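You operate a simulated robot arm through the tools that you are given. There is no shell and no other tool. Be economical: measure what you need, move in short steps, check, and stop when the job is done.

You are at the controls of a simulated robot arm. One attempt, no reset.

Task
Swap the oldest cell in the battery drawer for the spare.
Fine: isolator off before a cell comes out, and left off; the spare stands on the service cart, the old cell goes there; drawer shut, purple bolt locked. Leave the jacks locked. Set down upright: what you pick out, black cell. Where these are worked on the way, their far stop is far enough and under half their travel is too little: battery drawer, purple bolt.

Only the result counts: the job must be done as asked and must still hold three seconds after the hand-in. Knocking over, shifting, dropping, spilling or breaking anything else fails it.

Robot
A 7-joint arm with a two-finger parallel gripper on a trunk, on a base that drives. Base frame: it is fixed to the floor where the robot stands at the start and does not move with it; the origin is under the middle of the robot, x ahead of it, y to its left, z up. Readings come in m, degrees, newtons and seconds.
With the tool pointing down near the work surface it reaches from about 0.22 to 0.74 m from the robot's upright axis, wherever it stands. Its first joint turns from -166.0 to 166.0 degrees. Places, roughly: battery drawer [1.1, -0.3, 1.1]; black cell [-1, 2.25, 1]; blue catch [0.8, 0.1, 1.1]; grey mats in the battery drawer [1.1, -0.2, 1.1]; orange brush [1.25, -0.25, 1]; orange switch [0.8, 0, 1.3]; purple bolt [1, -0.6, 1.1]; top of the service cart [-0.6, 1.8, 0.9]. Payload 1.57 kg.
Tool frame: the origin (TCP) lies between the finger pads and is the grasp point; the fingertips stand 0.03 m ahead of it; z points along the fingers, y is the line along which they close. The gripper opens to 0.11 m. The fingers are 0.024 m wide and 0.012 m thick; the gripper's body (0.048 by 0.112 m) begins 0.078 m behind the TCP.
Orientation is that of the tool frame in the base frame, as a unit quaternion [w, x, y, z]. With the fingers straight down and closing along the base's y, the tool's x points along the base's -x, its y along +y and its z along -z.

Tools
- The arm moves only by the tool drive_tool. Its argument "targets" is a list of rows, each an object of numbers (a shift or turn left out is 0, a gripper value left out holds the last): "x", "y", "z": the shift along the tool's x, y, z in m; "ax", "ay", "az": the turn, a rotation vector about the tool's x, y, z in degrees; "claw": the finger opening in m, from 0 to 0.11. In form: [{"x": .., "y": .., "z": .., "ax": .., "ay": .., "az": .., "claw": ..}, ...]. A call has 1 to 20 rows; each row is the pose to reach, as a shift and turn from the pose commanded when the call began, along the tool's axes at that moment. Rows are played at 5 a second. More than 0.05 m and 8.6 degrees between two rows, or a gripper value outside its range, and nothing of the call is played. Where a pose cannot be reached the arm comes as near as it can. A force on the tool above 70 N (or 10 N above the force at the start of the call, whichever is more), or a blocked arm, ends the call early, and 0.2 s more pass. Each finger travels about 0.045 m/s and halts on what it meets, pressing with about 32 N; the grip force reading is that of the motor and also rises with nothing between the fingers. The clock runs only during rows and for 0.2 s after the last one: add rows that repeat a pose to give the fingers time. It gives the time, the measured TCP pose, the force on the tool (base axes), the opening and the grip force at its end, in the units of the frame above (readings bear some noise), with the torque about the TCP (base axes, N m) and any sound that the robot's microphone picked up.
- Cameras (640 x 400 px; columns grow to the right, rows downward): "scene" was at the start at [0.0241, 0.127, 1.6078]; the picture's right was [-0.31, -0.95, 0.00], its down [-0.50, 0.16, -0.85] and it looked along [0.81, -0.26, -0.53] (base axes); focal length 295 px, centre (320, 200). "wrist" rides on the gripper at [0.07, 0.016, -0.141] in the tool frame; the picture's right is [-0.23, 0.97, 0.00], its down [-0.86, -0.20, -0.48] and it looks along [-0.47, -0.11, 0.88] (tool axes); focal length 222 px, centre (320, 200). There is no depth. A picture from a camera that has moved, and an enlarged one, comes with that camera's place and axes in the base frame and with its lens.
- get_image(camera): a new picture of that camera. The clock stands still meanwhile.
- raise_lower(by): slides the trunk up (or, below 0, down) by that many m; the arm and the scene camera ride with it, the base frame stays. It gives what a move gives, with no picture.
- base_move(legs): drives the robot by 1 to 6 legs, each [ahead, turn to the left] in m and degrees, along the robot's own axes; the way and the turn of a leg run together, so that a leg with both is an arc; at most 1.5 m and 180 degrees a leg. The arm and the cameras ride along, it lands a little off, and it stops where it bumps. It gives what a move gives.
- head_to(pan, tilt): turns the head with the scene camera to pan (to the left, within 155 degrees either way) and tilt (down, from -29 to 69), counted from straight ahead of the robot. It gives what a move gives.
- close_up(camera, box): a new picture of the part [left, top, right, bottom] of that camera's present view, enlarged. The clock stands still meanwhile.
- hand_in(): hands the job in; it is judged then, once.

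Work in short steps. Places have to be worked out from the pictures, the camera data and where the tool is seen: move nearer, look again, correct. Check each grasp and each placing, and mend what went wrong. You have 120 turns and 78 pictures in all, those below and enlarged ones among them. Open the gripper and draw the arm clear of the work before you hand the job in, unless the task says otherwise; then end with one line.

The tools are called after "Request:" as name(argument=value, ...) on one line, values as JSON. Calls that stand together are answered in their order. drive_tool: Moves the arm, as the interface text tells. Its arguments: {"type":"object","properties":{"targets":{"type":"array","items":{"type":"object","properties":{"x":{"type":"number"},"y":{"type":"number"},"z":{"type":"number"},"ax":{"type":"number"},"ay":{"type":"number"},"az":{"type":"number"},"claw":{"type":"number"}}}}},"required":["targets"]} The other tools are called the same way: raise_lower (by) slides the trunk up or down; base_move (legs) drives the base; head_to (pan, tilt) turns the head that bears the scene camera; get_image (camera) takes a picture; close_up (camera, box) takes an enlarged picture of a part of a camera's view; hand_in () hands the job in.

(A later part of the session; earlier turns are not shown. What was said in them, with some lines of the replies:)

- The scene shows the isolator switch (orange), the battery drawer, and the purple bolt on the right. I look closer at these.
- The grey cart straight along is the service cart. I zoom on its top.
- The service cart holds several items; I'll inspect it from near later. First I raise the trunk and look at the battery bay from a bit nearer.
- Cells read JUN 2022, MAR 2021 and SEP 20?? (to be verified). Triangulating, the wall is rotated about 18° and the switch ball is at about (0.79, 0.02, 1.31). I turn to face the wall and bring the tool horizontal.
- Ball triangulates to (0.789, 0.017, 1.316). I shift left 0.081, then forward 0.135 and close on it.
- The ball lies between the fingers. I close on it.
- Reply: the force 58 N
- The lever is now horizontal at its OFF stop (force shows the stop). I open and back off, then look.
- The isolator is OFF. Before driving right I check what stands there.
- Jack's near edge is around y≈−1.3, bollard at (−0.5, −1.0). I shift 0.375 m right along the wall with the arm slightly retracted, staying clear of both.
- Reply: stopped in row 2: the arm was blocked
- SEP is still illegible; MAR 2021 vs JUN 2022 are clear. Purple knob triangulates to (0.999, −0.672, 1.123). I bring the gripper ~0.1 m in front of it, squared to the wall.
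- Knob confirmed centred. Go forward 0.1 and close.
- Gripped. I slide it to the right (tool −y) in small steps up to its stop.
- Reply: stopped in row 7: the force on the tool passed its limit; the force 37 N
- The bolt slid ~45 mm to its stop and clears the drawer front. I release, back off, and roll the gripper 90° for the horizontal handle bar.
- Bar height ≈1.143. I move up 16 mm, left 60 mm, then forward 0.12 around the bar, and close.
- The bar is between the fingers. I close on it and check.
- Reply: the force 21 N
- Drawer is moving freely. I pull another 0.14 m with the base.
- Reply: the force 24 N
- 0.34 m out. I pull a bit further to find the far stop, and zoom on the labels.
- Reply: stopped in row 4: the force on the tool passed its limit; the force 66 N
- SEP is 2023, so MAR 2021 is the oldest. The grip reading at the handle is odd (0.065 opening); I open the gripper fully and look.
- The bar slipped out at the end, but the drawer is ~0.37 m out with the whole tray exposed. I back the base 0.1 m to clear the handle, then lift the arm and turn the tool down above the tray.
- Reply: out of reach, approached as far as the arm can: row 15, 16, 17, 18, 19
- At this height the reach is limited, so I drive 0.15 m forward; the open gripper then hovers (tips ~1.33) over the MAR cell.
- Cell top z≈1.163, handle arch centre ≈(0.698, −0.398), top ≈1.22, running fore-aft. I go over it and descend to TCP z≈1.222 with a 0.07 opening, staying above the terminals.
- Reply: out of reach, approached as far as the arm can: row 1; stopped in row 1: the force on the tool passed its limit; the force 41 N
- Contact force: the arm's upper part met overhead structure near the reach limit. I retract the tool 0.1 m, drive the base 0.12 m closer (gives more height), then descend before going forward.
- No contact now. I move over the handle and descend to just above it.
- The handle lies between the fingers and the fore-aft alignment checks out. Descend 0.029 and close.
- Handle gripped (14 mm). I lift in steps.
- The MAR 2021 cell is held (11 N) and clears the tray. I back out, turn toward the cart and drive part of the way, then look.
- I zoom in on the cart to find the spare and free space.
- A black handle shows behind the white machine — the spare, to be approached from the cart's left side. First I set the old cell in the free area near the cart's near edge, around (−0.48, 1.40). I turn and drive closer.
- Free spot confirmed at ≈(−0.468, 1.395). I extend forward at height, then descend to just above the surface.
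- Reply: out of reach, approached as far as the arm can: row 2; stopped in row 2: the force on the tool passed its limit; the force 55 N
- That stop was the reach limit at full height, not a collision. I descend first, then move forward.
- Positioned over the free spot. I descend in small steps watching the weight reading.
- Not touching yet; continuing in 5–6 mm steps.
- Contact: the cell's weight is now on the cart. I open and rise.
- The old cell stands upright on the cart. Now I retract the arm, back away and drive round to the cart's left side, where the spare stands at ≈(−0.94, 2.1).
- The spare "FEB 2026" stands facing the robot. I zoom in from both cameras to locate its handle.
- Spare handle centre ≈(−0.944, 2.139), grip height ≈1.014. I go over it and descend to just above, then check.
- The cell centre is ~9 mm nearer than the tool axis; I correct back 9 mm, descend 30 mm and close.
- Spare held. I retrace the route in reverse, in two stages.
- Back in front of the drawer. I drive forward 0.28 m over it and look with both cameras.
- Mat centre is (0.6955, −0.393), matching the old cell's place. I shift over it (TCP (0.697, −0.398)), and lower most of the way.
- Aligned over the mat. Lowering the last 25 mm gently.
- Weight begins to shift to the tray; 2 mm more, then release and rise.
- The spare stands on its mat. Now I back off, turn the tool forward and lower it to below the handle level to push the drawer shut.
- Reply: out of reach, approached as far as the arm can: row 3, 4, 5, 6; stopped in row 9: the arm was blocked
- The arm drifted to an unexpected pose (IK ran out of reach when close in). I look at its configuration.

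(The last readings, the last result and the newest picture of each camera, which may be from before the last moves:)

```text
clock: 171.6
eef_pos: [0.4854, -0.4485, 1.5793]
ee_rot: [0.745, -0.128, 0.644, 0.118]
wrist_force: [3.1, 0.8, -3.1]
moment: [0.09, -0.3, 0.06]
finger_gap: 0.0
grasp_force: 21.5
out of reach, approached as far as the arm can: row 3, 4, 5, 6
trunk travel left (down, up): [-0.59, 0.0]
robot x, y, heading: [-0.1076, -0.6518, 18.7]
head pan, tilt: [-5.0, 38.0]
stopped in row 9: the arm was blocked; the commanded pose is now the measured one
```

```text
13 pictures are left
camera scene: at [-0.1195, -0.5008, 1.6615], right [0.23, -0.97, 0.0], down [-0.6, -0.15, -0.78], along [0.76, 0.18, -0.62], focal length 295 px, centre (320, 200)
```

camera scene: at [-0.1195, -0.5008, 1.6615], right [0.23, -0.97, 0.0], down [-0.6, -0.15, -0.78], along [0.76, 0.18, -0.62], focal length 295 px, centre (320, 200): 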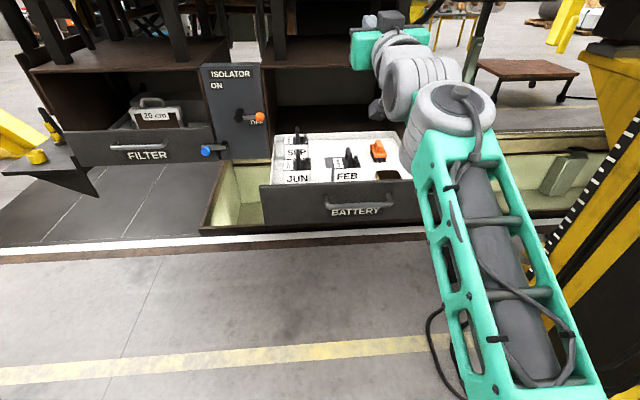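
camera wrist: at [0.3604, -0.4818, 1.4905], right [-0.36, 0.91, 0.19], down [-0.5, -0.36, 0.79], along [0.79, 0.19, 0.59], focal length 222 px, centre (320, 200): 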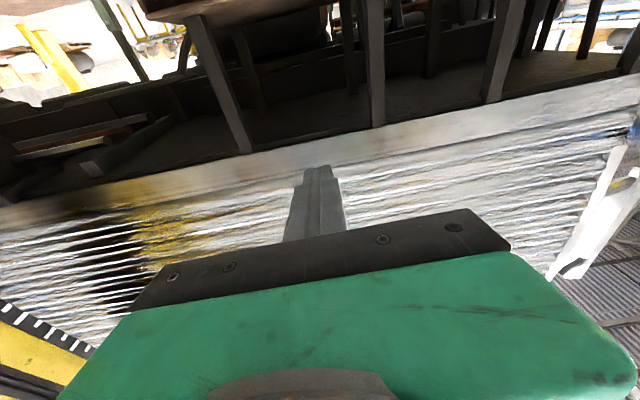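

The arm is intact and clear. I lower it in two stages, staying in front of the drawer, and level the tool.

Request:
drive_tool(targets=[{"x": 0.031, "y": 0.002, "z": -0.0194, "ax": 0.3, "ay": 1.3, "az": 0.35}, {"x": 0.062, "y": 0.0034, "z": -0.0389, "ax": 0.6, "ay": 2.65, "az": 0.7}, {"x": 0.093, "y": 0.005, "z": -0.0583, "ax": 0.85, "ay": 4, "az": 1.05}, {"x": 0.124, "y": 0.007, "z": -0.0777, "ax": 1.1, "ay": 5.3, "az": 1.4}, {"x": 0.155, "y": 0.0085, "z": -0.0972, "ax": 1.4, "ay": 6.6, "az": 1.75}, {"x": 0.1855, "y": 0.0102, "z": -0.1166, "ax": 1.7, "ay": 7.95, "az": 2.1}, {"x": 0.1855, "y": 0.0102, "z": -0.1166, "ax": 1.7, "ay": 7.95, "az": 2.1}])

```text
clock: 172.3
eef_pos: [0.4909, -0.4503, 1.4159]
ee_rot: [0.671, -0.131, 0.722, 0.107]
wrist_force: [0.2, 1.1, -0.6]
moment: [0.03, 0.0, -0.03]
finger_gap: 0.0001
grasp_force: 21.5
trunk travel left (down, up): [-0.59, 0.0]
robot x, y, heading: [-0.1088, -0.6518, 18.5]
head pan, tilt: [-5.0, 38.0]
stopped in row 3: the arm was blocked; the commanded pose is now the measured one
```

With the tool forward the arm can't fold in that close. I'll instead push the handle bar with vertical closed fingers, so I turn the tool back down while lowering to z≈1.30.

Request:
drive_tool(targets=[{"x": 0.011, "z": -0.004, "ay": 7.8, "az": 0.15}, {"x": 0.022, "z": -0.008, "ay": 15.6, "az": 0.3}, {"x": 0.033, "z": -0.012, "ay": 23.3, "az": 0.45}, {"x": 0.044, "z": -0.016, "ay": 31.1, "az": 0.6}, {"x": 0.055, "z": -0.02, "ay": 38.9, "az": 0.75}, {"x": 0.066, "y": 0.001, "z": -0.024, "ay": 46.7, "az": 0.9}, {"x": 0.077, "y": 0.002, "z": -0.028, "ay": 54.5, "az": 1.1}, {"x": 0.088, "y": 0.003, "z": -0.032, "ay": 62.3, "az": 1.2}, {"x": 0.1, "y": 0.003, "z": -0.037, "ay": 70, "az": 1.4}, {"x": 0.11, "y": 0.003, "z": -0.041, "ay": 77.8, "az": 1.5}, {"x": 0.12, "y": 0.0035, "z": -0.045, "ay": 85.6, "az": 1.7}, {"x": 0.12, "y": 0.0035, "z": -0.045, "ay": 85.6, "az": 1.7}])

```text
clock: 174.9
eef_pos: [0.4393, -0.469, 1.3067]
ee_rot: [0.005, -0.158, 0.988, -0.001]
wrist_force: [0.6, 0.9, -0.5]
moment: [0.03, -0.01, 0.03]
finger_gap: 0.0002
grasp_force: 21.4
out of reach, approached as far as the arm can: row 10
trunk travel left (down, up): [-0.59, 0.0]
robot x, y, heading: [-0.1072, -0.6535, 18.4]
head pan, tilt: [-5.0, 38.0]
```

Good: tool down, 0.09 m in front of the bar. I lower to bar height and check.

Request:
drive_tool(targets=[{"z": 0.045}, {"z": 0.09}, {"z": 0.135}, {"z": 0.172}, {"z": 0.172}])

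Request:
get_image(camera="scene")

```text
clock: 176.1
eef_pos: [0.4387, -0.4691, 1.1342]
ee_rot: [0.006, -0.157, 0.988, -0.001]
wrist_force: [0.2, 0.3, 0.1]
moment: [0.03, 0.02, -0.05]
finger_gap: 0.0
grasp_force: 21.7
trunk travel left (down, up): [-0.59, 0.0]
robot x, y, heading: [-0.1051, -0.6539, 18.7]
head pan, tilt: [-5.0, 38.0]
```

```text
12 pictures are left
camera scene: at [-0.1314, -0.5049, 1.6631], right [0.23, -0.97, 0.0], down [-0.6, -0.14, -0.79], along [0.77, 0.18, -0.62], focal length 295 px, centre (320, 200)
```

scene: 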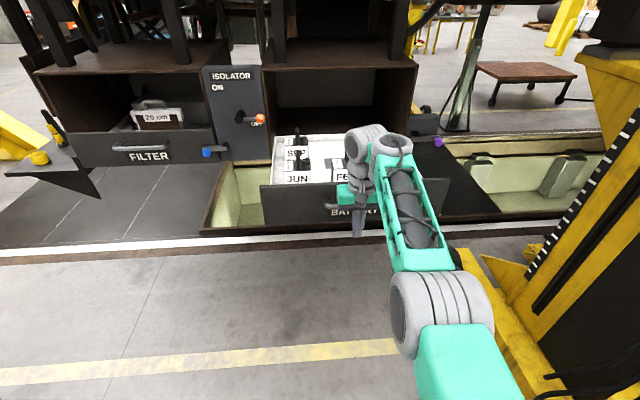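

Fingers are in front of the bar. I push with the base in steps.

Request:
base_move(legs=[[0.2, 0]])

Request:
get_image(camera="scene")

```text
clock: 177.7
eef_pos: [0.629, -0.4064, 1.1339]
ee_rot: [0.004, -0.158, 0.987, -0.001]
wrist_force: [-0.1, 0.3, 0.8]
moment: [0.01, 0.05, -0.01]
finger_gap: 0.0002
grasp_force: 21.7
trunk travel left (down, up): [-0.59, 0.0]
robot x, y, heading: [0.0848, -0.5875, 18.5]
head pan, tilt: [-5.0, 38.0]
```

```text
11 pictures are left
camera scene: at [0.0599, -0.441, 1.6631], right [0.23, -0.97, 0.0], down [-0.6, -0.14, -0.79], along [0.77, 0.18, -0.62], focal length 295 px, centre (320, 200)
```

scene: 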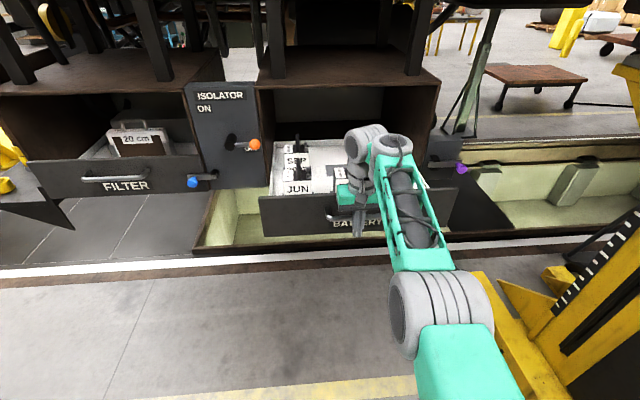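

The drawer follows. Continue 0.2 m with the base, then finish with the arm.

Request:
base_move(legs=[[0.19, 0]])

Request:
drive_tool(targets=[{"x": -0.01}, {"x": -0.02}, {"x": -0.03}, {"x": -0.04}, {"x": -0.05}, {"x": -0.06}, {"x": -0.07}, {"x": -0.08}, {"x": -0.09}])

Request:
get_image(camera="scene")

```text
clock: 179.3
eef_pos: [0.811, -0.3477, 1.1328]
ee_rot: [0.004, -0.154, 0.988, -0.001]
wrist_force: [-0.3, -0.1, 0.0]
moment: [0.0, 0.03, -0.01]
finger_gap: 0.0
grasp_force: 21.3
trunk travel left (down, up): [-0.59, 0.0]
robot x, y, heading: [0.2613, -0.531, 18.1]
head pan, tilt: [-5.0, 38.0]
```

```text
clock: 181.0
eef_pos: [0.8663, -0.33, 1.1343]
ee_rot: [-0.007, -0.156, 0.988, -0.006]
wrist_force: [-37.1, -8.3, 14.6]
moment: [0.12, -0.6, 0.08]
finger_gap: 0.0
grasp_force: 21.7
trunk travel left (down, up): [-0.59, 0.0]
robot x, y, heading: [0.257, -0.5302, 18.4]
head pan, tilt: [-5.0, 38.0]
stopped in row 8: the force on the tool passed its limit (the readings are from after the stop); the commanded pose is now the measured one
```

```text
10 pictures are left
camera scene: at [0.2304, -0.3842, 1.6637], right [0.23, -0.97, 0.0], down [-0.59, -0.14, -0.79], along [0.77, 0.18, -0.61], focal length 295 px, centre (320, 200)
```

scene: 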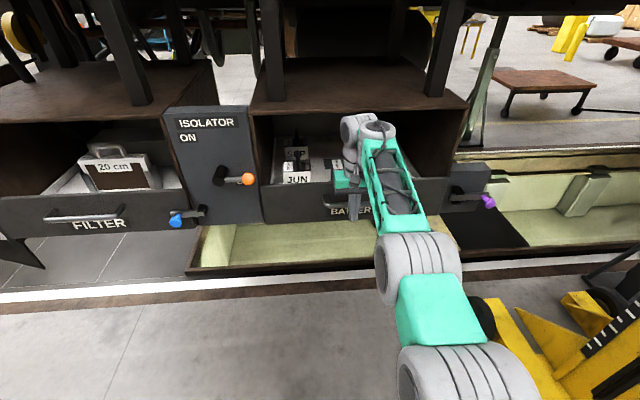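

The drawer is back at its closed stop. I back off, pitch the tool forward again at a workable distance, to grip the bolt knob.

Request:
drive_tool(targets=[{"x": 0.03}, {"x": 0.06}, {"x": 0.1}, {"x": 0.1}])

Request:
drive_tool(targets=[{"x": -0.004, "z": -0.012, "ay": -8.2, "claw": 0.08}, {"x": -0.008, "z": -0.024, "ay": -16.4}, {"x": -0.012, "z": -0.036, "ay": -24.6}, {"x": -0.016, "z": -0.048, "ay": -32.8}, {"x": -0.02, "z": -0.06, "ay": -41}, {"x": -0.024, "z": -0.072, "ay": -49.2}, {"x": -0.028, "z": -0.084, "ay": -57.4}, {"x": -0.03, "z": -0.096, "ay": -65.6}, {"x": -0.03, "z": -0.108, "ay": -73.8}, {"x": -0.03, "z": -0.12, "ay": -82}, {"x": -0.03, "z": -0.13, "ay": -90}, {"x": -0.03, "z": -0.13, "ay": -90}])

```text
clock: 182.0
eef_pos: [0.7795, -0.3566, 1.1326]
ee_rot: [-0.008, -0.155, 0.988, -0.005]
wrist_force: [-1.0, 0.0, -0.3]
moment: [-0.01, -0.02, -0.02]
finger_gap: 0.0
grasp_force: 21.6
trunk travel left (down, up): [-0.59, 0.0]
robot x, y, heading: [0.2601, -0.5297, 17.9]
head pan, tilt: [-5.0, 38.0]
```

```text
clock: 183.5
eef_pos: [0.8007, -0.3532, 1.1137]
ee_rot: [0.33, -0.149, 0.931, 0.047]
wrist_force: [1.3, -0.1, 0.0]
moment: [0.02, 0.05, -0.02]
finger_gap: 0.0799
grasp_force: 0.1
out of reach, approached as far as the arm can: row 1, 2, 3
trunk travel left (down, up): [-0.59, 0.0]
robot x, y, heading: [0.2616, -0.5287, 18.0]
head pan, tilt: [-5.0, 38.0]
stopped in row 7: the arm was blocked; the commanded pose is now the measured one
```

The forward pitch is blocked in this arm configuration. The knob can be worked with the tool pointing down instead: I restore tool-down, then shift the base ~0.22 m right via a backward slant so the knob is in reach.

Request:
drive_tool(targets=[{"x": 0.006, "z": -0.012, "ay": 7.8}, {"x": 0.011, "z": -0.024, "ay": 15.6}, {"x": 0.017, "z": -0.037, "ay": 23.3}, {"x": 0.022, "z": -0.049, "ay": 31.1}, {"x": 0.028, "z": -0.061, "ay": 38.9}, {"x": 0.028, "z": -0.061, "ay": 38.9}])

Request:
base_move(legs=[[-0.08, 0], [0, 40], [-0.35, 0], [0, -40]])

```text
clock: 184.9
eef_pos: [0.7411, -0.371, 1.1475]
ee_rot: [0.006, -0.154, 0.988, -0.004]
wrist_force: [0.1, -0.8, -0.8]
moment: [-0.02, 0.01, 0.02]
finger_gap: 0.0799
grasp_force: 0.0
trunk travel left (down, up): [-0.59, 0.0]
robot x, y, heading: [0.2626, -0.5298, 18.2]
head pan, tilt: [-5.0, 38.0]
```

```text
clock: 191.5
eef_pos: [0.4802, -0.7004, 1.1471]
ee_rot: [0.006, -0.147, 0.989, -0.004]
wrist_force: [0.3, 0.2, 0.7]
moment: [0.02, 0.03, 0.01]
finger_gap: 0.0798
grasp_force: 0.0
trunk travel left (down, up): [-0.59, 0.0]
robot x, y, heading: [-0.0049, -0.8539, 17.5]
head pan, tilt: [-5.0, 38.0]
```

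Request:
base_move(legs=[[0.33, 1]])

Request:
head_to(pan=-5, tilt=35)

Request:
get_image(camera="scene")

```text
clock: 193.7
eef_pos: [0.7975, -0.5913, 1.1473]
ee_rot: [0.005, -0.154, 0.988, -0.005]
wrist_force: [1.0, 0.3, 0.3]
moment: [-0.04, -0.02, 0.01]
finger_gap: 0.0799
grasp_force: 0.0
trunk travel left (down, up): [-0.59, 0.0]
robot x, y, heading: [0.3178, -0.7478, 18.2]
head pan, tilt: [-5.0, 38.0]
```

```text
clock: 194.4
eef_pos: [0.797, -0.5915, 1.1466]
ee_rot: [0.007, -0.153, 0.988, -0.005]
wrist_force: [-0.5, 0.8, 0.4]
moment: [0.01, 0.0, 0.0]
finger_gap: 0.08
grasp_force: 0.0
trunk travel left (down, up): [-0.59, 0.0]
robot x, y, heading: [0.3187, -0.7507, 18.0]
head pan, tilt: [-5.0, 35.0]
```

```text
9 pictures are left
camera scene: at [0.2977, -0.6003, 1.6677], right [0.23, -0.97, 0.0], down [-0.56, -0.13, -0.82], along [0.8, 0.19, -0.57], focal length 295 px, centre (320, 200)
```

scene: 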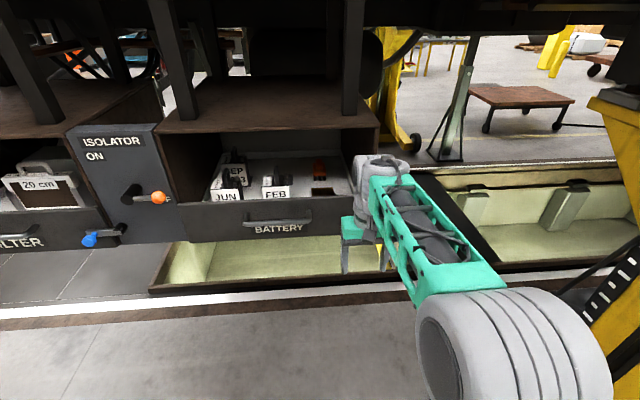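

Bolt knob should now be at ≈(1.013, −0.715, 1.123). I move right and part-way forward at knob height, then look with the wrist camera.

Request:
drive_tool(targets=[{"y": -0.045, "z": 0.01}, {"y": -0.09, "z": 0.022}, {"y": -0.135, "z": 0.022}, {"y": -0.183, "z": 0.022}, {"x": -0.04, "y": -0.183, "z": 0.022}, {"x": -0.08, "y": -0.183, "z": 0.022}, {"x": -0.08, "y": -0.183, "z": 0.022}])

Request:
get_image(camera="wrist")

```text
clock: 196.0
eef_pos: [0.9297, -0.7424, 1.1288]
ee_rot: [0.006, -0.154, 0.988, -0.004]
wrist_force: [0.3, 0.1, 0.8]
moment: [0.02, -0.02, 0.01]
finger_gap: 0.0801
grasp_force: 0.1
trunk travel left (down, up): [-0.59, 0.0]
robot x, y, heading: [0.3187, -0.7485, 18.1]
head pan, tilt: [-5.0, 35.0]
```

```text
8 pictures are left
camera wrist: at [0.8577, -0.7481, 1.2694], right [-0.08, 1.0, -0.01], down [0.87, 0.07, 0.49], along [0.49, 0.03, -0.87], focal length 222 px, centre (320, 200)
```

wrist: 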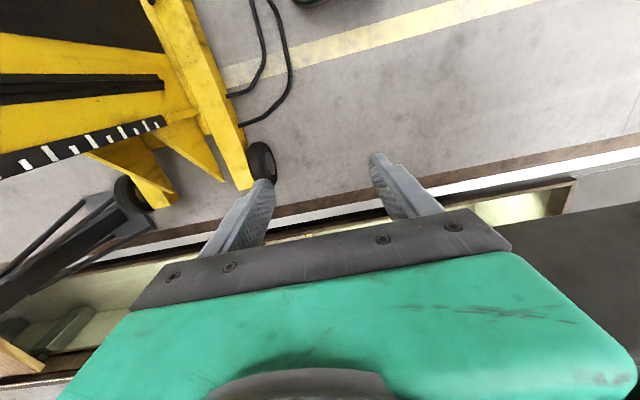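

The knob is still hidden ahead of the hand; I go forward the remaining 70 mm carefully and look.

Request:
drive_tool(targets=[{"x": -0.02, "z": 0.003}, {"x": -0.04, "z": 0.003}, {"x": -0.058, "z": 0.003}, {"x": -0.074, "z": 0.003}, {"x": -0.074, "z": 0.003}])

Request:
get_image(camera="wrist")

```text
clock: 197.2
eef_pos: [0.9997, -0.7215, 1.1265]
ee_rot: [0.007, -0.155, 0.988, -0.005]
wrist_force: [1.6, 0.7, 0.7]
moment: [0.01, -0.01, -0.04]
finger_gap: 0.0802
grasp_force: 0.1
trunk travel left (down, up): [-0.59, 0.0]
robot x, y, heading: [0.3193, -0.7478, 18.0]
head pan, tilt: [-5.0, 35.0]
```

```text
7 pictures are left
camera wrist: at [0.9278, -0.7251, 1.2673], right [-0.08, 1.0, -0.01], down [0.87, 0.07, 0.49], along [0.49, 0.03, -0.87], focal length 222 px, centre (320, 200)
```

wrist: 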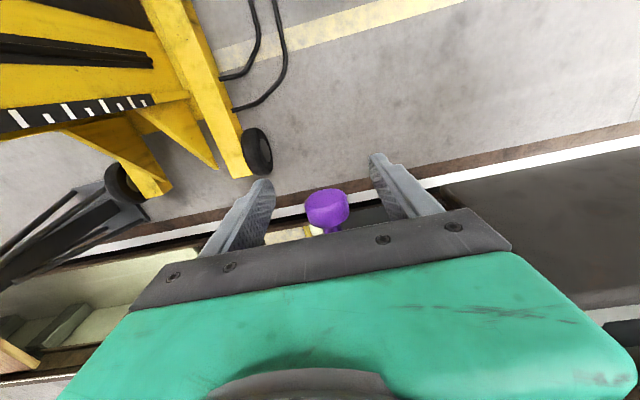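

The knob is between the fingers. I close and slide it left to its stop.

Request:
drive_tool(targets=[{"x": -0.004, "claw": 0.02}, {"x": -0.004, "claw": 0.02}, {"x": -0.004, "claw": 0.02}, {"x": -0.004, "claw": 0.02}, {"x": -0.004, "claw": 0.02}])

Request:
drive_tool(targets=[{"y": 0.01}, {"y": 0.02}, {"y": 0.03}, {"y": 0.037}, {"y": 0.044}, {"y": 0.05}, {"y": 0.056}, {"y": 0.06}])

Request:
get_image(camera="wrist")

```text
clock: 198.4
eef_pos: [1.0026, -0.7179, 1.1269]
ee_rot: [0.006, -0.155, 0.988, -0.006]
wrist_force: [-3.9, 10.9, 1.0]
moment: [0.01, 0.18, 0.43]
finger_gap: 0.0316
grasp_force: 33.1
trunk travel left (down, up): [-0.59, 0.0]
robot x, y, heading: [0.3177, -0.753, 18.2]
head pan, tilt: [-5.0, 35.0]
```

```text
clock: 200.2
eef_pos: [0.9891, -0.6722, 1.1263]
ee_rot: [0.008, -0.147, 0.989, -0.002]
wrist_force: [15.8, -55.2, 5.4]
moment: [-0.26, 0.24, -0.29]
finger_gap: 0.0317
grasp_force: 40.4
trunk travel left (down, up): [-0.59, 0.0]
robot x, y, heading: [0.3229, -0.75, 17.4]
head pan, tilt: [-5.0, 35.0]
```

```text
6 pictures are left
camera wrist: at [0.9166, -0.6776, 1.2672], right [-0.07, 1.0, 0.0], down [0.87, 0.06, 0.49], along [0.49, 0.03, -0.87], focal length 222 px, centre (320, 200)
```

wrist: 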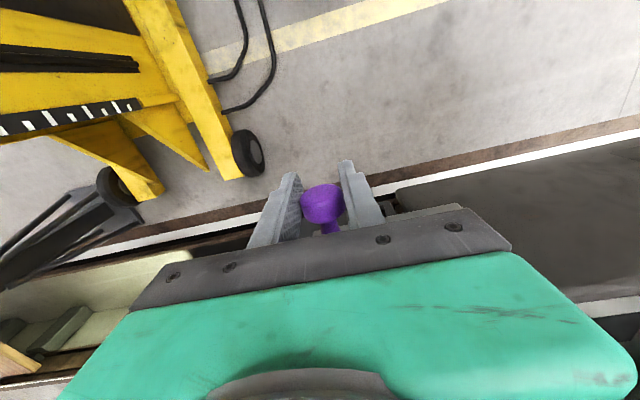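

The bolt is back at its original locked position (stop felt). I relax, open, and back away, then verify.

Request:
drive_tool(targets=[{"y": -0.008, "claw": 0.08}, {"y": -0.008, "claw": 0.08}, {"y": -0.008, "claw": 0.08}, {"y": -0.008, "claw": 0.08}, {"y": -0.008, "x": 0.04}, {"y": -0.008, "x": 0.08}, {"y": -0.008, "x": 0.12}, {"y": -0.008, "x": 0.16}])

Request:
base_move(legs=[[-0.25, 0]])

Request:
get_image(camera="scene")

```text
clock: 202.0
eef_pos: [0.8345, -0.7171, 1.1272]
ee_rot: [0.006, -0.155, 0.988, -0.004]
wrist_force: [0.5, -0.4, 0.1]
moment: [-0.01, -0.04, -0.01]
finger_gap: 0.0799
grasp_force: 0.1
trunk travel left (down, up): [-0.59, 0.0]
robot x, y, heading: [0.3181, -0.7471, 18.2]
head pan, tilt: [-5.0, 35.0]
```

```text
clock: 203.8
eef_pos: [0.5942, -0.793, 1.127]
ee_rot: [0.007, -0.154, 0.988, -0.004]
wrist_force: [0.3, 0.9, 0.2]
moment: [-0.04, 0.01, 0.0]
finger_gap: 0.0801
grasp_force: 0.1
trunk travel left (down, up): [-0.59, 0.0]
robot x, y, heading: [0.0781, -0.8266, 18.4]
head pan, tilt: [-5.0, 35.0]
```

```text
5 pictures are left
camera scene: at [0.0567, -0.6793, 1.6677], right [0.23, -0.97, 0.0], down [-0.56, -0.13, -0.82], along [0.8, 0.19, -0.57], focal length 295 px, centre (320, 200)
```

scene: 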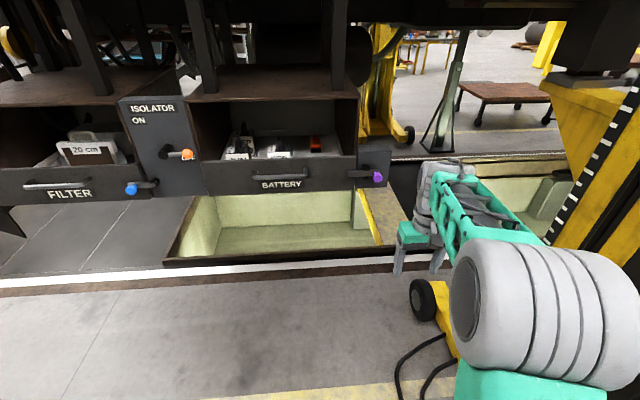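

Request:
close_up(camera="scene", box=[110, 90, 400, 220])

Request:
close_up(camera="scene", box=[320, 140, 400, 210])

```text
2.21 times, centred on (255, 155) of scene
camera zoom: at [0.0567, -0.6793, 1.6677], right [0.23, -0.97, 0.0], down [-0.56, -0.13, -0.82], along [0.8, 0.19, -0.57], focal length 650 px, centre (463, 299)
```

zoom: 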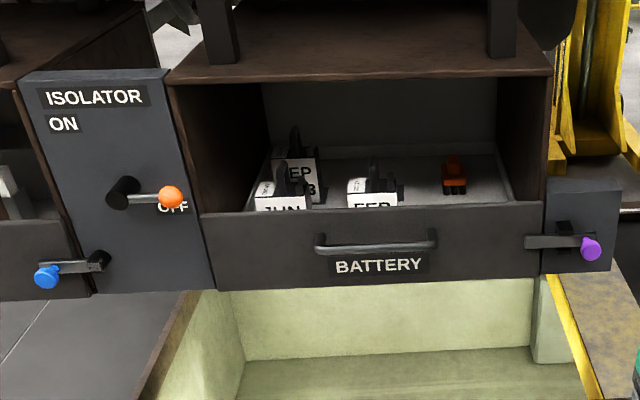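

```text
5.71 times, centred on (360, 175) of scene
camera zoom: at [0.0567, -0.6793, 1.6677], right [0.23, -0.97, 0.0], down [-0.56, -0.13, -0.82], along [0.8, 0.19, -0.57], focal length 1684 px, centre (91, 343)
```

zoom: 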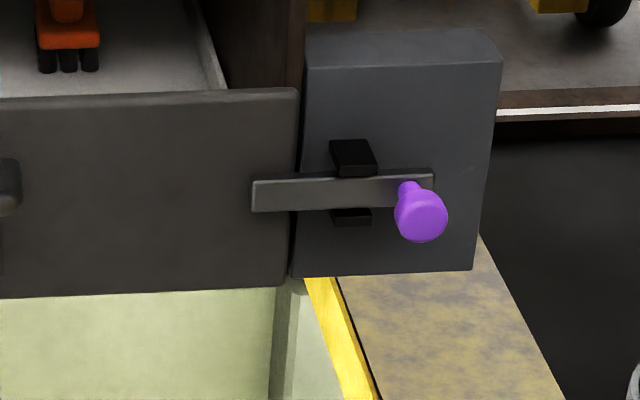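

Isolator is OFF, the drawer is shut with the spare inside, the bolt lies across the drawer front, the gripper is open and the arm is clear. I hand in.

Request:
hand_in()

```text
The job is handed in.
```

I swapped the oldest cell, MAR 2021, for the spare, FEB 2026, and handed the job in. The MAR cell stands upright on the service cart. The isolator was switched off before the cell came out and is still off. The drawer is shut and the purple bolt is locked, and I did not touch the jacks.
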